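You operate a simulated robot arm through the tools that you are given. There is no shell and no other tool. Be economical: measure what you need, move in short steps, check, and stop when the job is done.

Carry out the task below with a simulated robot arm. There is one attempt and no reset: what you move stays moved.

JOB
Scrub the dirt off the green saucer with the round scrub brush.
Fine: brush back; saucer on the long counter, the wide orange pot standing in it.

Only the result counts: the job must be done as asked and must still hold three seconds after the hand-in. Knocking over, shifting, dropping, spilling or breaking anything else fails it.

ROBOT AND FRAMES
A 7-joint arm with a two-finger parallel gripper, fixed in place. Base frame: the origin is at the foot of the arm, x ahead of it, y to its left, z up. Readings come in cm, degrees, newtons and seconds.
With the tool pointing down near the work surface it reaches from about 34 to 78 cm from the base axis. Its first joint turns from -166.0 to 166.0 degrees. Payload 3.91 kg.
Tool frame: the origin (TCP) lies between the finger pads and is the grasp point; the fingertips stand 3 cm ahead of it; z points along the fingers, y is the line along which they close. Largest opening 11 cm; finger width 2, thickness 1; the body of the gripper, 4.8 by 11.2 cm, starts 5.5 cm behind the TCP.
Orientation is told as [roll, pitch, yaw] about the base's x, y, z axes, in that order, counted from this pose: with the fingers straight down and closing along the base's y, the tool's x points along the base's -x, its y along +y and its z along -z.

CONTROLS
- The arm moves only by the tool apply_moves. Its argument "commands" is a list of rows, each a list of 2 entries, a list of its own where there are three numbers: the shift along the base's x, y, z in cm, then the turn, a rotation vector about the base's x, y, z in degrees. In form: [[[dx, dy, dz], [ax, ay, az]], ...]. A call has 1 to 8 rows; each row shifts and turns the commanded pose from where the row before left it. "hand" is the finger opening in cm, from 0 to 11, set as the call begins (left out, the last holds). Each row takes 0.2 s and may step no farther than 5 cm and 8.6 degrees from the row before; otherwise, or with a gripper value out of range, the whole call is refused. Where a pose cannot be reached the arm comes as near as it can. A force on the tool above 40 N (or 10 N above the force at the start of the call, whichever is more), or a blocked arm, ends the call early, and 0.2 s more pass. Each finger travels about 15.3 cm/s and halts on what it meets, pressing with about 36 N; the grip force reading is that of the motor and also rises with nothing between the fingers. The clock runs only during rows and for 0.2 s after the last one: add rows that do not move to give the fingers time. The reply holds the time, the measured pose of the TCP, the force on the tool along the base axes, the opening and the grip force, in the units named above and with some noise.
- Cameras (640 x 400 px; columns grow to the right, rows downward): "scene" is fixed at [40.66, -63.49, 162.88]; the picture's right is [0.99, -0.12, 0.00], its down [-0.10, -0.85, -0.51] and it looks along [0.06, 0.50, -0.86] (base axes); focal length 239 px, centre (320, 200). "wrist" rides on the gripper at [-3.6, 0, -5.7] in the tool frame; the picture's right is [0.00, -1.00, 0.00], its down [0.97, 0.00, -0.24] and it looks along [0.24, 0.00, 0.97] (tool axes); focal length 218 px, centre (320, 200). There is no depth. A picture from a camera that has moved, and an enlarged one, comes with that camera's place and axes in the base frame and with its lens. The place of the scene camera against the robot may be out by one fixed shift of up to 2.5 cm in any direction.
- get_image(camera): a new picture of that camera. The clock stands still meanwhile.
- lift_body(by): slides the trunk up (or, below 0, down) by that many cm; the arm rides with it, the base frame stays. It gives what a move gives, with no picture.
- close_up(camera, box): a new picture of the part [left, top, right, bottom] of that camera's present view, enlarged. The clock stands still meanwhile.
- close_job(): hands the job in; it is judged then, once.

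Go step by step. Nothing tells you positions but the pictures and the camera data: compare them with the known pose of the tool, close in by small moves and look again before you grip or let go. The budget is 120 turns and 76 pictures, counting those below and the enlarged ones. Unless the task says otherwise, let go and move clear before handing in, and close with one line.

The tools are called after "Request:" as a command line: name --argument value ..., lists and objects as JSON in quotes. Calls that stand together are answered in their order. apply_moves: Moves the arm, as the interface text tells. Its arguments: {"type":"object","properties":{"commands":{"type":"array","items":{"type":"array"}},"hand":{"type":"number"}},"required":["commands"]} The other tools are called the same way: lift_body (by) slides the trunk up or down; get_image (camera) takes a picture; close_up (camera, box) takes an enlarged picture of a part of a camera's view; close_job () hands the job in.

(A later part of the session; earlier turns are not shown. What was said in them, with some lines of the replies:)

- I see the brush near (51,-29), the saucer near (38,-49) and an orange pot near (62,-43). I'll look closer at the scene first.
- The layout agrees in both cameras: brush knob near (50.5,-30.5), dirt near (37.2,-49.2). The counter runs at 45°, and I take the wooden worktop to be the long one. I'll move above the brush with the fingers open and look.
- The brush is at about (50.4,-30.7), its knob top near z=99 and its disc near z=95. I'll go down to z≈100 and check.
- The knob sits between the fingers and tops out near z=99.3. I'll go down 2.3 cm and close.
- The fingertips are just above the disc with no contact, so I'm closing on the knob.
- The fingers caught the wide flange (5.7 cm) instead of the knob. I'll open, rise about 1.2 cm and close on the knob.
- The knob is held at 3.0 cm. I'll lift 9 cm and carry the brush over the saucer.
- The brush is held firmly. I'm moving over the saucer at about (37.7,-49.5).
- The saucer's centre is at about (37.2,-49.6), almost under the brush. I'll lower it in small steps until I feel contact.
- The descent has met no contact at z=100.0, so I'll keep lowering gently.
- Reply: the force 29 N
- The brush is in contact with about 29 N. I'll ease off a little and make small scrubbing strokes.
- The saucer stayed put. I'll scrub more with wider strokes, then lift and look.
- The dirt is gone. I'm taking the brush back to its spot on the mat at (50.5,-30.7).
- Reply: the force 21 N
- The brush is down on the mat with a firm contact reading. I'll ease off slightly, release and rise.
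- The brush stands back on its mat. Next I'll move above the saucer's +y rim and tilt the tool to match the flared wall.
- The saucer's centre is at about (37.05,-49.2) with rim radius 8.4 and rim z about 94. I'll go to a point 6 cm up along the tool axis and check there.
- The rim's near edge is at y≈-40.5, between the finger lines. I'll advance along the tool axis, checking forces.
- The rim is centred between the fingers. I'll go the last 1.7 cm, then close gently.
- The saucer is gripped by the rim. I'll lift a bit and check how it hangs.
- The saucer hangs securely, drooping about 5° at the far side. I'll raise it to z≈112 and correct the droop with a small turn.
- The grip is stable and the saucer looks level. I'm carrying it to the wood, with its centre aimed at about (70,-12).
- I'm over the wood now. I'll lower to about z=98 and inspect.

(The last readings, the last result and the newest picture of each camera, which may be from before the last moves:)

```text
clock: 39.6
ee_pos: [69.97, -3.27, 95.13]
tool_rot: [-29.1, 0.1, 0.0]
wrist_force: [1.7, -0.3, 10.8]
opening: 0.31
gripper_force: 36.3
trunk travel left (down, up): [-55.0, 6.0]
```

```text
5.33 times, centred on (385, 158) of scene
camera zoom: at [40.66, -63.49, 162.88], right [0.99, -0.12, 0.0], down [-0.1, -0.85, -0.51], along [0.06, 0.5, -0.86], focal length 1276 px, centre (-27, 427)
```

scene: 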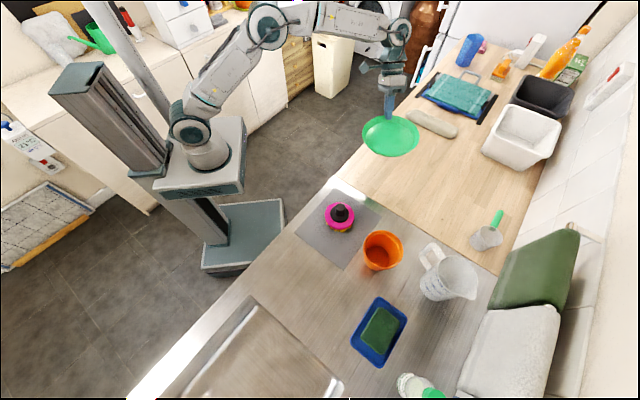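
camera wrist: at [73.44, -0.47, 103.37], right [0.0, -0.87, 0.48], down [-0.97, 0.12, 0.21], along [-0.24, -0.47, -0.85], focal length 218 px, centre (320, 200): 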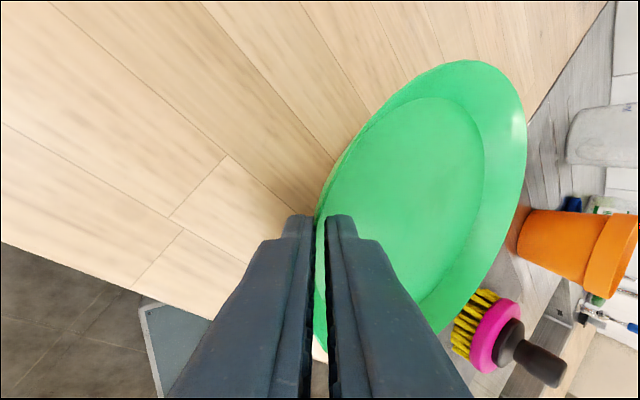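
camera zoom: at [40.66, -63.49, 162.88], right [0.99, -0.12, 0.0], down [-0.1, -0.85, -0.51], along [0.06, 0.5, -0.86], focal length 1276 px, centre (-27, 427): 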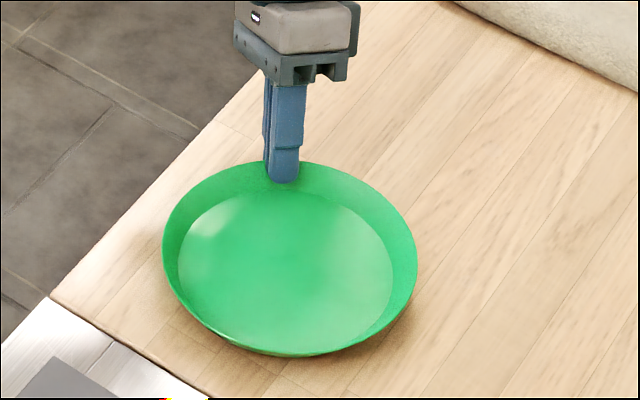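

The saucer touches the wood. I'll open slightly, then back out along the tool axis.

Request:
apply_moves --commands '[[[0, 0, 0], [0, 0, 0]], [[0, 0, 0], [0, 0, 0]]]' --hand 1.8

Request:
close_up --camera "wrist" --box '[220, 100, 460, 280]'

```text
clock: 40.2
ee_pos: [69.99, -3.21, 95.08]
tool_rot: [-29.0, 0.0, 0.0]
wrist_force: [0.6, 0.0, 0.3]
opening: 1.81
gripper_force: 0.2
trunk travel left (down, up): [-55.0, 6.0]
```

```text
2.22 times, centred on (340, 190) of wrist
camera zoom: at [73.45, -0.52, 100.0], right [0.0, -0.87, 0.48], down [-0.97, 0.12, 0.21], along [-0.24, -0.47, -0.85], focal length 485 px, centre (276, 222)
```

zoom: 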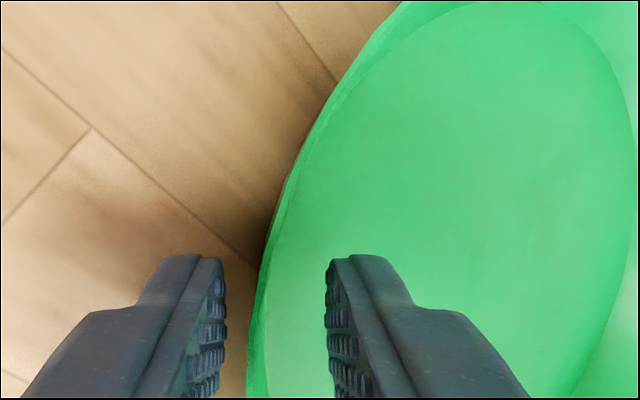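

The rim is free between the fingers, so I'm backing out.

Request:
apply_moves --commands '[[[0, 0.97, 1.75], [0, 0, 0]], [[0, 1.45, 2.6], [0, 0, 0]], [[0, 1.45, 2.6], [0, 0, 0]], [[0, 0, 4], [8, 0, 0]], [[0, 0, 3], [8, 0, 0]], [[0, 0, 2], [8, 0, 0]], [[0, 0, 0], [5, 0, 0]], [[0, 0, 0], [0, 0, 0]]]'

Request:
get_image --camera "wrist"

Request:
close_up --camera "scene" --box '[330, 110, 490, 290]'

```text
clock: 42.0
ee_pos: [69.96, 0.77, 110.96]
tool_rot: [0.1, 0.0, 0.1]
wrist_force: [-0.2, 0.5, 0.3]
opening: 1.81
gripper_force: 0.1
trunk travel left (down, up): [-55.0, 6.0]
```

```text
35 pictures are left
camera wrist: at [73.43, 0.62, 116.75], right [0.0, -1.0, 0.0], down [-0.97, 0.0, 0.24], along [-0.24, 0.0, -0.97], focal length 218 px, centre (320, 200)
```

wrist: 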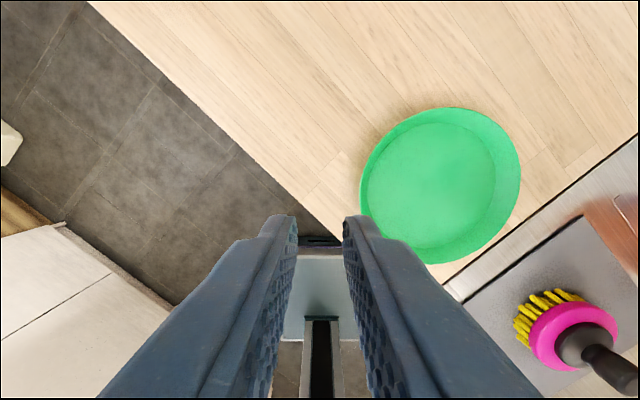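

```text
2.22 times, centred on (410, 200) of scene
camera zoom: at [40.66, -63.49, 162.88], right [0.99, -0.12, 0.0], down [-0.1, -0.85, -0.51], along [0.06, 0.5, -0.86], focal length 532 px, centre (120, 200)
```

zoom: 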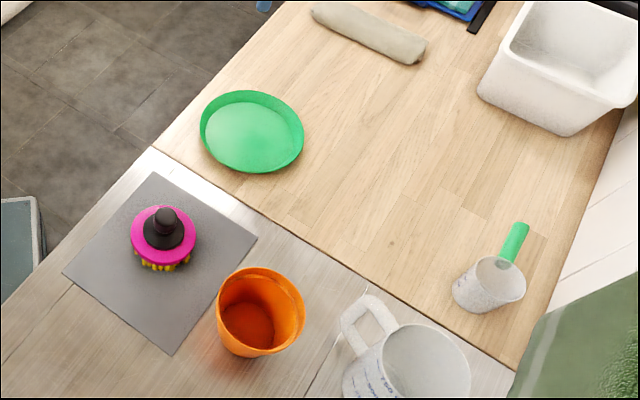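

The saucer rests flat on the wood, centred near (68.6,-11.9), and it's clean. The pot is near (60.4,-46.2), its rim about 10.5 cm wide at z≈100, so I'll pinch its +y wall and go look from above.

Request:
apply_moves --commands '[[[-1.2, -4.8, 0], [0, 0, 0]], [[-1.2, -4.8, 0], [0, 0, 0]], [[-1.2, -4.8, 0], [0, 0, 0]], [[-1.2, -4.8, 0], [0, 0, 0]], [[-1.2, -4.8, 0], [0, 0, 0]], [[-1.2, -4.8, 0.3], [0, 0, 0]], [[-1.2, -4.8, 0.3], [0, 0, 0]], [[-1.2, -4.8, 0.3], [0, 0, 0]]]' --hand 3

Request:
get_image --camera "wrist"

Request:
close_up --camera "scene" --box '[330, 200, 450, 300]'

```text
clock: 43.8
ee_pos: [60.34, -37.96, 111.8]
tool_rot: [0.1, 0.1, 0.1]
wrist_force: [-0.9, 0.4, 0.5]
opening: 3.02
gripper_force: 0.2
trunk travel left (down, up): [-55.0, 6.0]
```

```text
33 pictures are left
camera wrist: at [63.84, -38.02, 117.61], right [0.0, -1.0, 0.0], down [-0.97, 0.0, 0.24], along [-0.24, 0.0, -0.97], focal length 218 px, centre (320, 200)
```

wrist: 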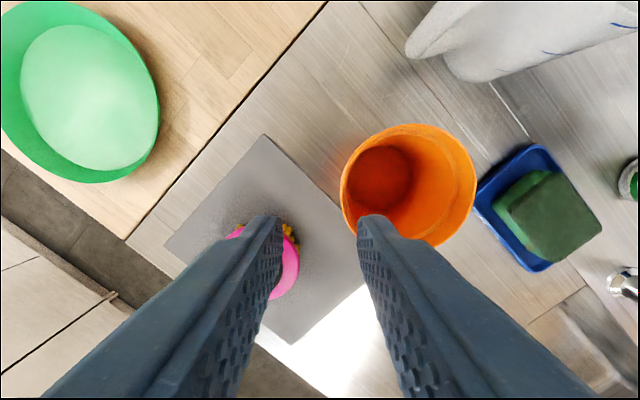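

```text
4.00 times, centred on (390, 250) of scene
camera zoom: at [40.66, -63.49, 162.88], right [0.99, -0.12, 0.0], down [-0.1, -0.85, -0.51], along [0.06, 0.5, -0.86], focal length 957 px, centre (40, 0)
```

zoom: 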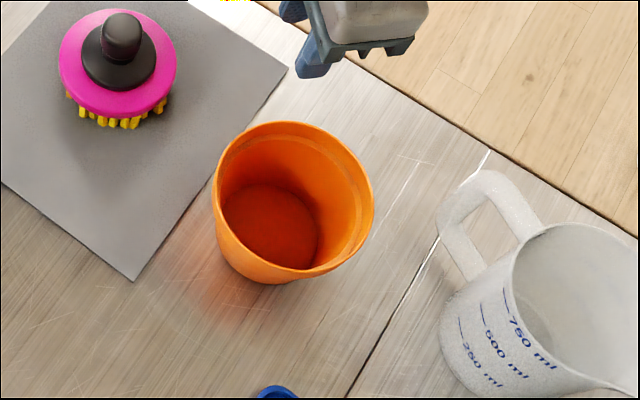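

The pot's axis is near (60.2,-45.5) with outer radius about 5.5. I'll tilt 12° to match its wall and come down above the +y rim.

Request:
apply_moves --commands '[[[-0.1, -0.4, -3], [-6, 0, 0]], [[0, -0.4, -2.5], [-6, 0, 0]], [[0, 0, 0], [0, 0, 0]]]'

Request:
get_image --camera "wrist"

Request:
close_up --camera "scene" --box '[330, 200, 450, 300]'

```text
clock: 44.6
ee_pos: [60.29, -38.55, 106.36]
tool_rot: [-12.1, 0.0, 0.0]
wrist_force: [-0.6, -0.2, -0.4]
opening: 2.98
gripper_force: 0.1
trunk travel left (down, up): [-55.0, 6.0]
```

```text
31 pictures are left
camera wrist: at [63.78, -37.45, 112.04], right [0.0, -0.98, 0.21], down [-0.97, 0.05, 0.23], along [-0.24, -0.2, -0.95], focal length 218 px, centre (320, 200)
```

wrist: 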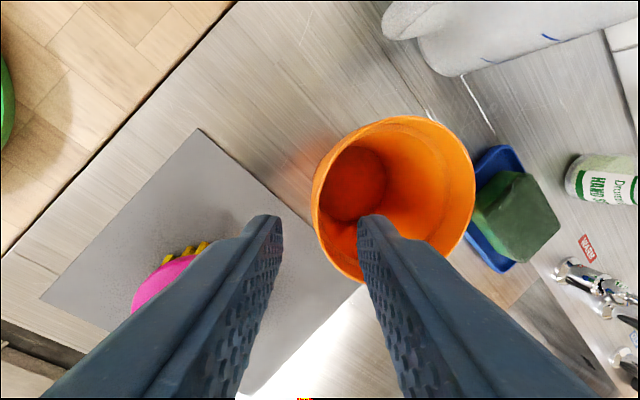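

```text
4.00 times, centred on (390, 250) of scene
camera zoom: at [40.66, -63.49, 162.88], right [0.99, -0.12, 0.0], down [-0.1, -0.85, -0.51], along [0.06, 0.5, -0.86], focal length 957 px, centre (40, 0)
```

zoom: 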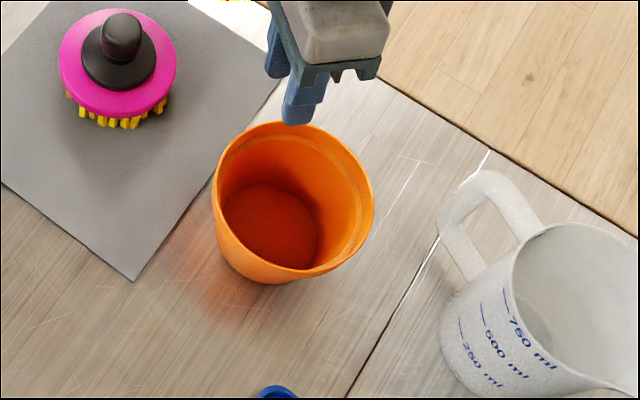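

Request:
apply_moves --commands '[[[0, -0.3, -1.5], [0, 0, 0]], [[0, -0.3, -1.5], [0, 0, 0]], [[0, 0, 0], [0, 0, 0]]]'

Request:
close_up --camera "wrist" --box '[220, 100, 460, 280]'

Request:
close_up --camera "scene" --box '[340, 210, 420, 280]'

```text
clock: 45.4
ee_pos: [60.31, -39.15, 103.31]
tool_rot: [-12.1, -0.1, 0.0]
wrist_force: [0.3, 0.1, -0.4]
opening: 3.0
gripper_force: 0.1
trunk travel left (down, up): [-55.0, 6.0]
```

```text
2.22 times, centred on (340, 190) of wrist
camera zoom: at [63.82, -38.03, 108.97], right [0.0, -0.98, 0.21], down [-0.97, 0.05, 0.23], along [-0.24, -0.2, -0.95], focal length 485 px, centre (276, 222)
```

zoom: 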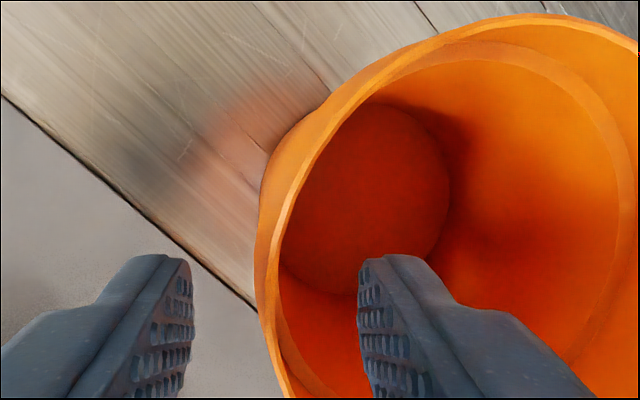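

```text
5.71 times, centred on (380, 245) of scene
camera zoom: at [40.66, -63.49, 162.88], right [0.99, -0.12, 0.0], down [-0.1, -0.85, -0.51], along [0.06, 0.5, -0.86], focal length 1368 px, centre (-23, -57)
```

zoom: 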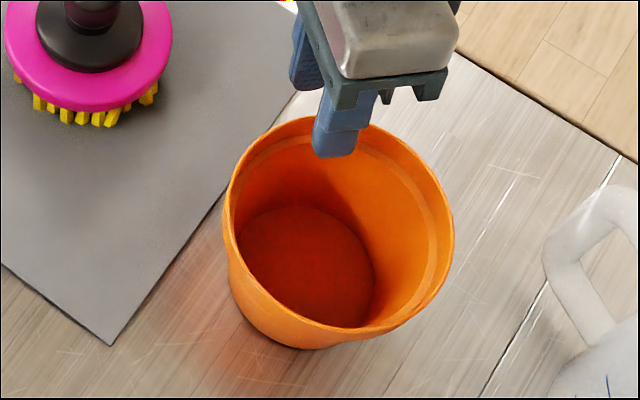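

The rim is well centred between the fingers. I'll go down about 2.6 cm and close.

Request:
apply_moves --commands '[[[0, -0.2, -1.3], [0, 0, 0]], [[0, -0.2, -1.3], [0, 0, 0]], [[0, 0, 0], [0, 0, 0]]]'

Request:
close_up --camera "wrist" --box '[220, 100, 460, 280]'

```text
clock: 46.2
ee_pos: [60.35, -39.59, 100.77]
tool_rot: [-12.0, 0.1, 0.0]
wrist_force: [-0.7, -0.1, 0.3]
opening: 2.98
gripper_force: 0.1
trunk travel left (down, up): [-55.0, 6.0]
```

```text
2.22 times, centred on (340, 190) of wrist
camera zoom: at [63.79, -38.45, 106.39], right [0.0, -0.98, 0.21], down [-0.97, 0.05, 0.23], along [-0.24, -0.2, -0.95], focal length 485 px, centre (276, 222)
```

zoom: 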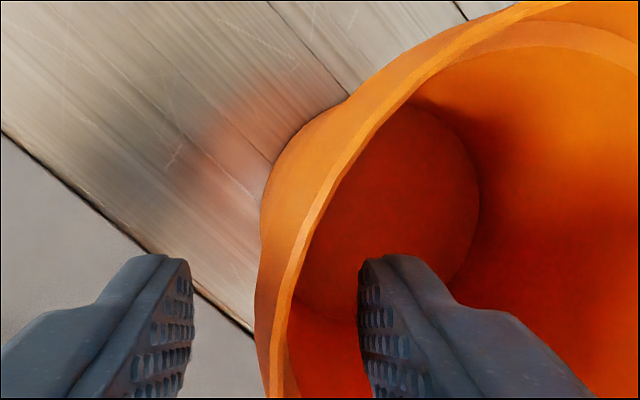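

Request:
apply_moves --commands '[[[0, 0, 0], [0, 0, 0]], [[0, 0, 0], [0, 0, 0]], [[0, 0, 0], [0, 0, 0]]]' --hand 0

Request:
get_image --camera "wrist"

Request:
close_up --camera "scene" --box '[330, 200, 450, 300]'

```text
clock: 47.0
ee_pos: [60.31, -39.59, 100.81]
tool_rot: [-12.0, 0.0, 0.0]
wrist_force: [-0.6, 0.3, -0.4]
opening: 0.59
gripper_force: 36.2
trunk travel left (down, up): [-55.0, 6.0]
```

```text
26 pictures are left
camera wrist: at [63.79, -38.45, 106.4], right [0.0, -0.98, 0.21], down [-0.97, 0.05, 0.23], along [-0.24, -0.2, -0.95], focal length 218 px, centre (320, 200)
```

wrist: 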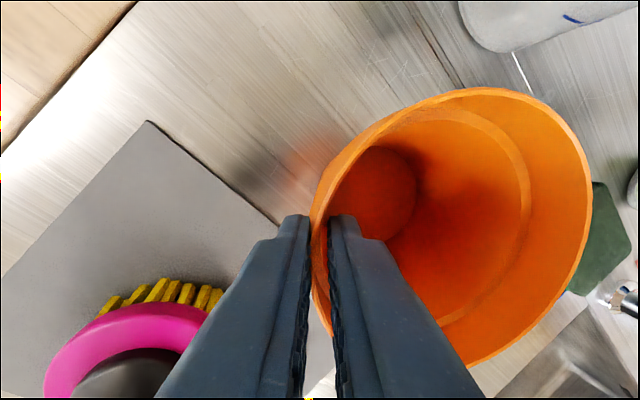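

```text
4.00 times, centred on (390, 250) of scene
camera zoom: at [40.66, -63.49, 162.88], right [0.99, -0.12, 0.0], down [-0.1, -0.85, -0.51], along [0.06, 0.5, -0.86], focal length 957 px, centre (40, 0)
```

zoom: 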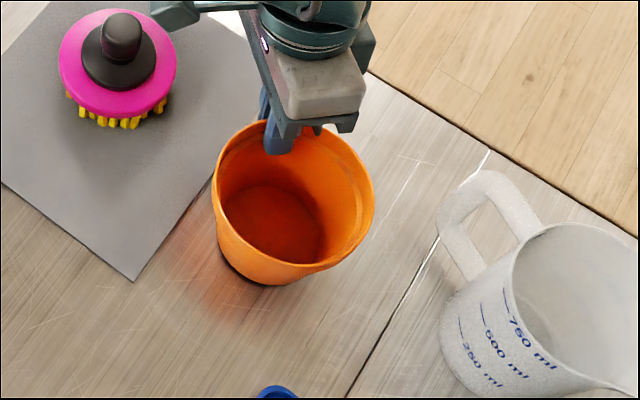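

The pot's wall is gripped at 0.59 cm. I'll lift it a few cm and check for slip.

Request:
apply_moves --commands '[[[0, 0, 1], [0, 0, 0]], [[0, 0, 2], [0, 0, 0]], [[0, 0, 3], [0, 0, 0]], [[0, 0, 0], [0, 0, 0]]]'

Request:
get_image --camera "wrist"

Request:
close_up --camera "scene" --box '[330, 180, 450, 280]'

```text
clock: 48.0
ee_pos: [60.23, -39.6, 106.59]
tool_rot: [-11.9, 0.0, 0.0]
wrist_force: [-0.2, 0.0, -0.2]
opening: 0.56
gripper_force: 36.2
trunk travel left (down, up): [-55.0, 6.0]
```

```text
24 pictures are left
camera wrist: at [63.81, -38.43, 112.36], right [0.0, -0.98, 0.21], down [-0.97, 0.05, 0.24], along [-0.24, -0.2, -0.95], focal length 218 px, centre (320, 200)
```

wrist: 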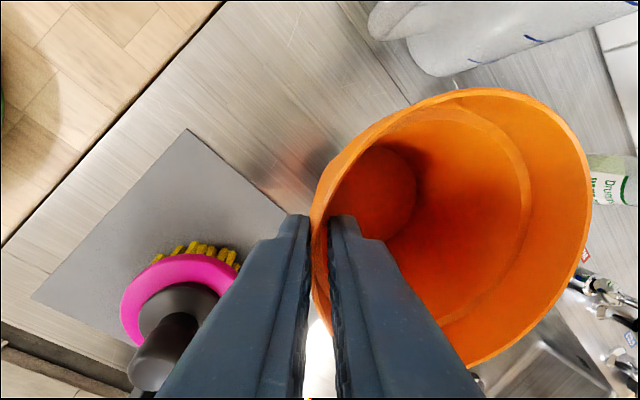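

```text
4.00 times, centred on (390, 230) of scene
camera zoom: at [40.66, -63.49, 162.88], right [0.99, -0.12, 0.0], down [-0.1, -0.85, -0.51], along [0.06, 0.5, -0.86], focal length 957 px, centre (40, 80)
```

zoom: 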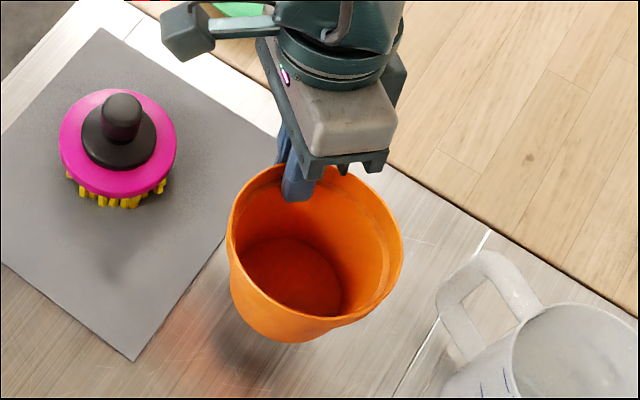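

The pot holds without slip. I'll raise it 3 cm more and carry it to above the saucer.

Request:
apply_moves --commands '[[[0, 0, 3], [0, 0, 0]], [[1.2, 4.73, 0], [0, 0, 0]], [[1.2, 4.73, 0], [0, 0, 0]], [[1.2, 4.73, 0], [0, 0, 0]], [[1.2, 4.73, 0], [0, 0, 0]]]'

Request:
apply_moves --commands '[[[1.2, 4.73, 0], [0, 0, 0]], [[1.2, 4.73, 0], [0, 0, 0]], [[1.2, 4.73, 0], [0, 0, 0]], [[0, 0, 0], [0, 0, 0]]]'

Request:
get_image --camera "wrist"

Request:
close_up --camera "scene" --box '[330, 100, 450, 200]'

```text
clock: 49.2
ee_pos: [65.2, -20.39, 109.67]
tool_rot: [-12.0, 0.0, -0.1]
wrist_force: [0.1, 0.3, -0.9]
opening: 0.57
gripper_force: 36.1
trunk travel left (down, up): [-55.0, 6.0]
```

```text
clock: 50.2
ee_pos: [68.68, -6.58, 109.75]
tool_rot: [-12.0, 0.0, -0.2]
wrist_force: [0.4, -0.1, -0.8]
opening: 0.54
gripper_force: 36.1
trunk travel left (down, up): [-55.0, 6.0]
```

```text
22 pictures are left
camera wrist: at [72.22, -5.41, 115.4], right [0.0, -0.98, 0.21], down [-0.97, 0.05, 0.23], along [-0.24, -0.2, -0.95], focal length 218 px, centre (320, 200)
```

wrist: 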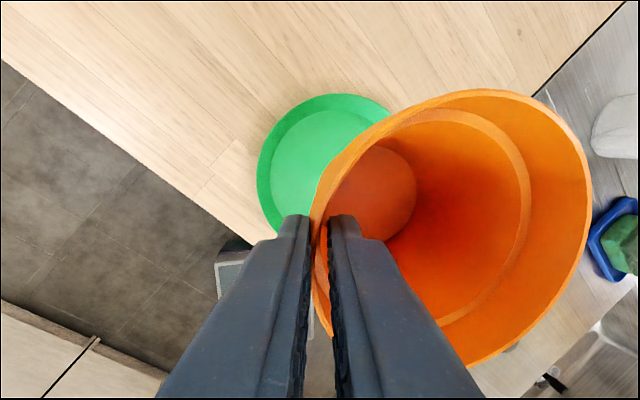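

```text
4.00 times, centred on (390, 150) of scene
camera zoom: at [40.66, -63.49, 162.88], right [0.99, -0.12, 0.0], down [-0.1, -0.85, -0.51], along [0.06, 0.5, -0.86], focal length 957 px, centre (40, 400)
```

zoom: 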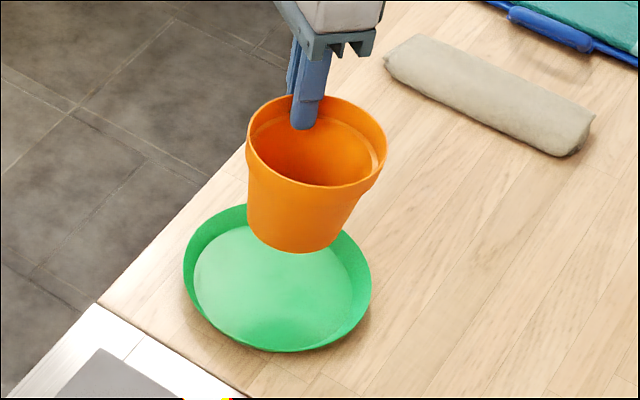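

The pot is aligned over the saucer's centre. I'll lower it most of the way and check.

Request:
apply_moves --commands '[[[0, 0, -3], [0, 0, 0]], [[0, 0, -2.5], [0, 0, 0]], [[0, 0, -1.5], [0, 0, 0]], [[0, 0, 0], [0, 0, 0]]]'

Request:
close_up --camera "scene" --box '[340, 110, 430, 185]'

```text
clock: 51.2
ee_pos: [68.64, -6.35, 102.62]
tool_rot: [-12.1, 0.0, -0.1]
wrist_force: [-0.2, 0.8, -0.5]
opening: 0.54
gripper_force: 36.0
trunk travel left (down, up): [-55.0, 6.0]
```

```text
5.33 times, centred on (385, 148) of scene
camera zoom: at [40.66, -63.49, 162.88], right [0.99, -0.12, 0.0], down [-0.1, -0.85, -0.51], along [0.06, 0.5, -0.86], focal length 1276 px, centre (-27, 480)
```

zoom: 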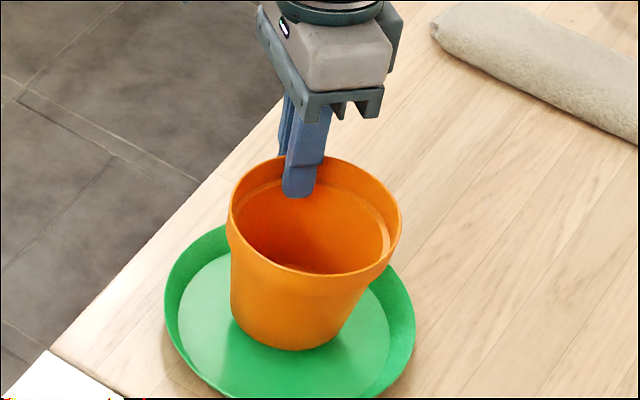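

Request:
apply_moves --commands '[[[0, 0, -0.5], [0, 0, 0]], [[0, 0, -0.4], [0, 0, 0]], [[0, 0, 0], [0, 0, 0]]]'

Request:
apply_moves --commands '[[[0, 0, -0.2], [0, 0, 0]], [[0, 0, -0.2], [0, 0, 0]], [[0, 0, 0], [0, 0, 0]]]'

```text
clock: 52.0
ee_pos: [68.66, -6.42, 101.75]
tool_rot: [-12.0, 0.0, 0.0]
wrist_force: [0.7, 0.2, 0.0]
opening: 0.55
gripper_force: 36.0
trunk travel left (down, up): [-55.0, 6.0]
```

```text
clock: 52.8
ee_pos: [68.75, -6.29, 101.53]
tool_rot: [-11.9, 0.0, 0.0]
wrist_force: [-0.8, 0.7, -0.3]
opening: 0.57
gripper_force: 36.2
trunk travel left (down, up): [-55.0, 6.0]
```

Request:
apply_moves --commands '[[[0, 0, -0.2], [0, 0, 0]], [[0, 0, -0.1], [0, 0, 0]], [[0, 0, 0], [0, 0, 0]]]'

Request:
apply_moves --commands '[[[0, 0, -0.15], [0, 0, 0]], [[0, 0, -0.15], [0, 0, 0]], [[0, 0, 0], [0, 0, 0]]]'

```text
clock: 53.6
ee_pos: [68.66, -6.4, 101.1]
tool_rot: [-12.0, 0.0, 0.0]
wrist_force: [-0.3, 0.4, 0.2]
opening: 0.57
gripper_force: 35.9
trunk travel left (down, up): [-55.0, 6.0]
```

```text
clock: 54.4
ee_pos: [68.67, -6.4, 101.09]
tool_rot: [-12.0, -0.2, 0.0]
wrist_force: [1.7, -0.3, 13.3]
opening: 0.58
gripper_force: 37.0
trunk travel left (down, up): [-55.0, 6.0]
```

The pot has met the saucer floor (13 N). I'll look, then open.

Request:
apply_moves --commands '[[[0, 0, 0], [0, 0, 0]], [[0, 0, 0], [0, 0, 0]], [[0, 0, 0], [0, 0, 0]]]' --hand 2.4

Request:
close_up --camera "wrist" --box '[220, 100, 460, 280]'

Request:
close_up --camera "scene" --box '[340, 120, 430, 195]'

```text
clock: 55.2
ee_pos: [68.67, -6.47, 100.87]
tool_rot: [-11.9, 0.1, 0.0]
wrist_force: [1.2, 0.7, 0.9]
opening: 2.4
gripper_force: 0.0
trunk travel left (down, up): [-55.0, 6.0]
```

```text
2.22 times, centred on (340, 190) of wrist
camera zoom: at [72.15, -5.31, 106.42], right [0.0, -0.98, 0.21], down [-0.97, 0.05, 0.24], along [-0.24, -0.2, -0.95], focal length 485 px, centre (276, 222)
```

zoom: 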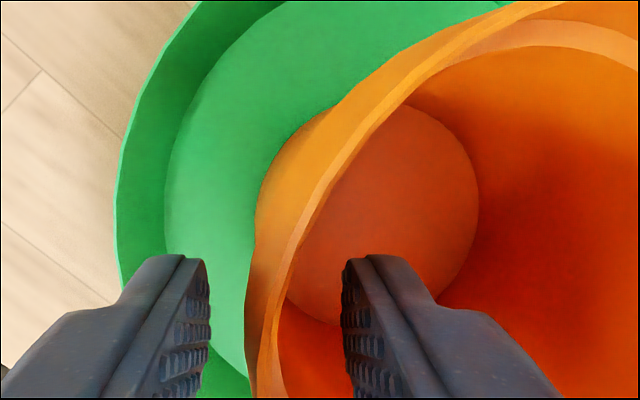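

```text
5.33 times, centred on (385, 158) of scene
camera zoom: at [40.66, -63.49, 162.88], right [0.99, -0.12, 0.0], down [-0.1, -0.85, -0.51], along [0.06, 0.5, -0.86], focal length 1276 px, centre (-27, 427)
```

zoom: 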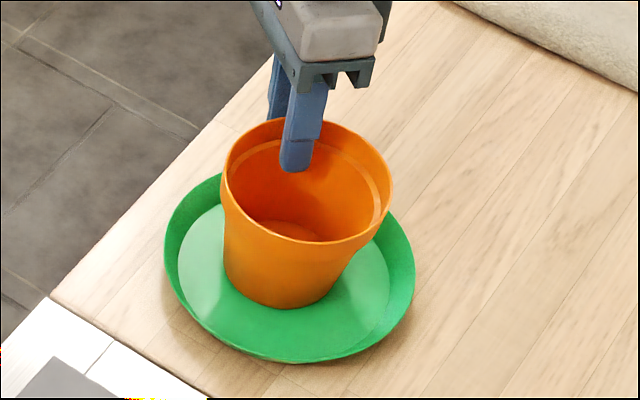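

The pot stands upright in the saucer and the fingers are clear of it. I'm backing out along the tool axis and moving away.

Request:
apply_moves --commands '[[[0, 0.42, 1.96], [0, 0, 0]], [[0, 0.63, 2.93], [0, 0, 0]], [[0, 0.63, 2.93], [0, 0, 0]], [[-1, 1, 4], [6, 0, 0]], [[-3, 1, 3], [6, 0, 0]], [[-4, 0, 2], [0, 0, 0]], [[-4, 0, 2], [0, 0, 0]], [[-4, 0, 0], [0, 0, 0]]]'

Request:
get_image --camera "scene"

Request:
close_up --camera "scene" --box '[320, 120, 480, 240]'

```text
clock: 57.0
ee_pos: [52.45, -2.66, 119.67]
tool_rot: [0.0, 0.0, 0.0]
wrist_force: [1.0, 0.1, 0.9]
opening: 2.42
gripper_force: 0.1
trunk travel left (down, up): [-55.0, 6.0]
```

```text
17 pictures are left
```

scene: 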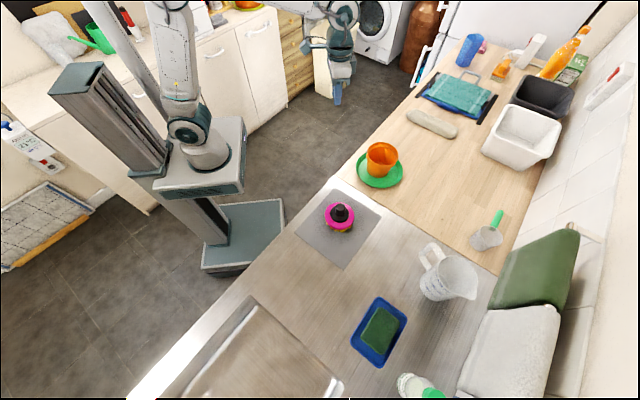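

```text
3.33 times, centred on (400, 180) of scene
camera zoom: at [40.66, -63.49, 162.88], right [0.99, -0.12, 0.0], down [-0.1, -0.85, -0.51], along [0.06, 0.5, -0.86], focal length 798 px, centre (53, 267)
```

zoom: 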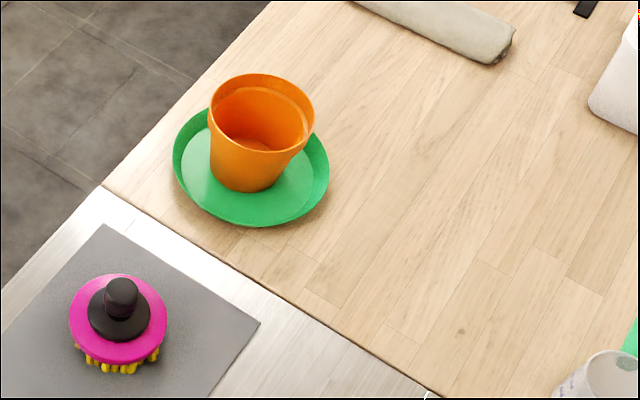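

Everything looks right here, but I notice something orange on the counter at the top left. I'll check it before handing in.

Request:
close_up --camera "scene" --box '[190, 0, 350, 60]'

Request:
close_up --camera "scene" --box '[0, 0, 240, 150]'

```text
4.00 times, centred on (270, 30) of scene
camera zoom: at [40.66, -63.49, 162.88], right [0.99, -0.12, 0.0], down [-0.1, -0.85, -0.51], along [0.06, 0.5, -0.86], focal length 957 px, centre (520, 880)
```

zoom: 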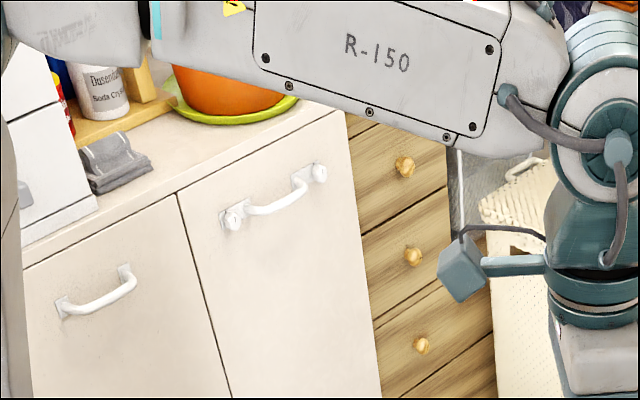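

```text
2.67 times, centred on (120, 75) of scene
camera zoom: at [40.66, -63.49, 162.88], right [0.99, -0.12, 0.0], down [-0.1, -0.85, -0.51], along [0.06, 0.5, -0.86], focal length 638 px, centre (853, 533)
```

zoom: 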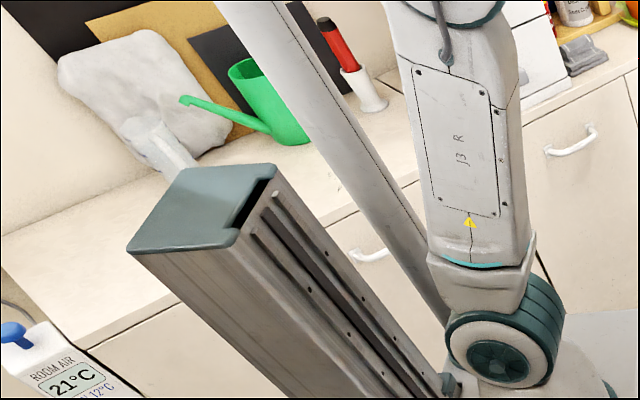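

The other orange pot is about 130 cm away on the opposite counter, out of the arm's reach, so the pot I moved has to be the one meant. The saucer is clean and on the long counter with the pot standing in it. The brush is back on its mat and the gripper is clear, so I'm handing in.

Request:
close_job

```text
The job is handed in.
```

I scrubbed the dirt off the green saucer, put the brush back on its mat, and left the saucer on the wooden counter with the orange pot standing upright in it. I took the wooden counter to be the long one.
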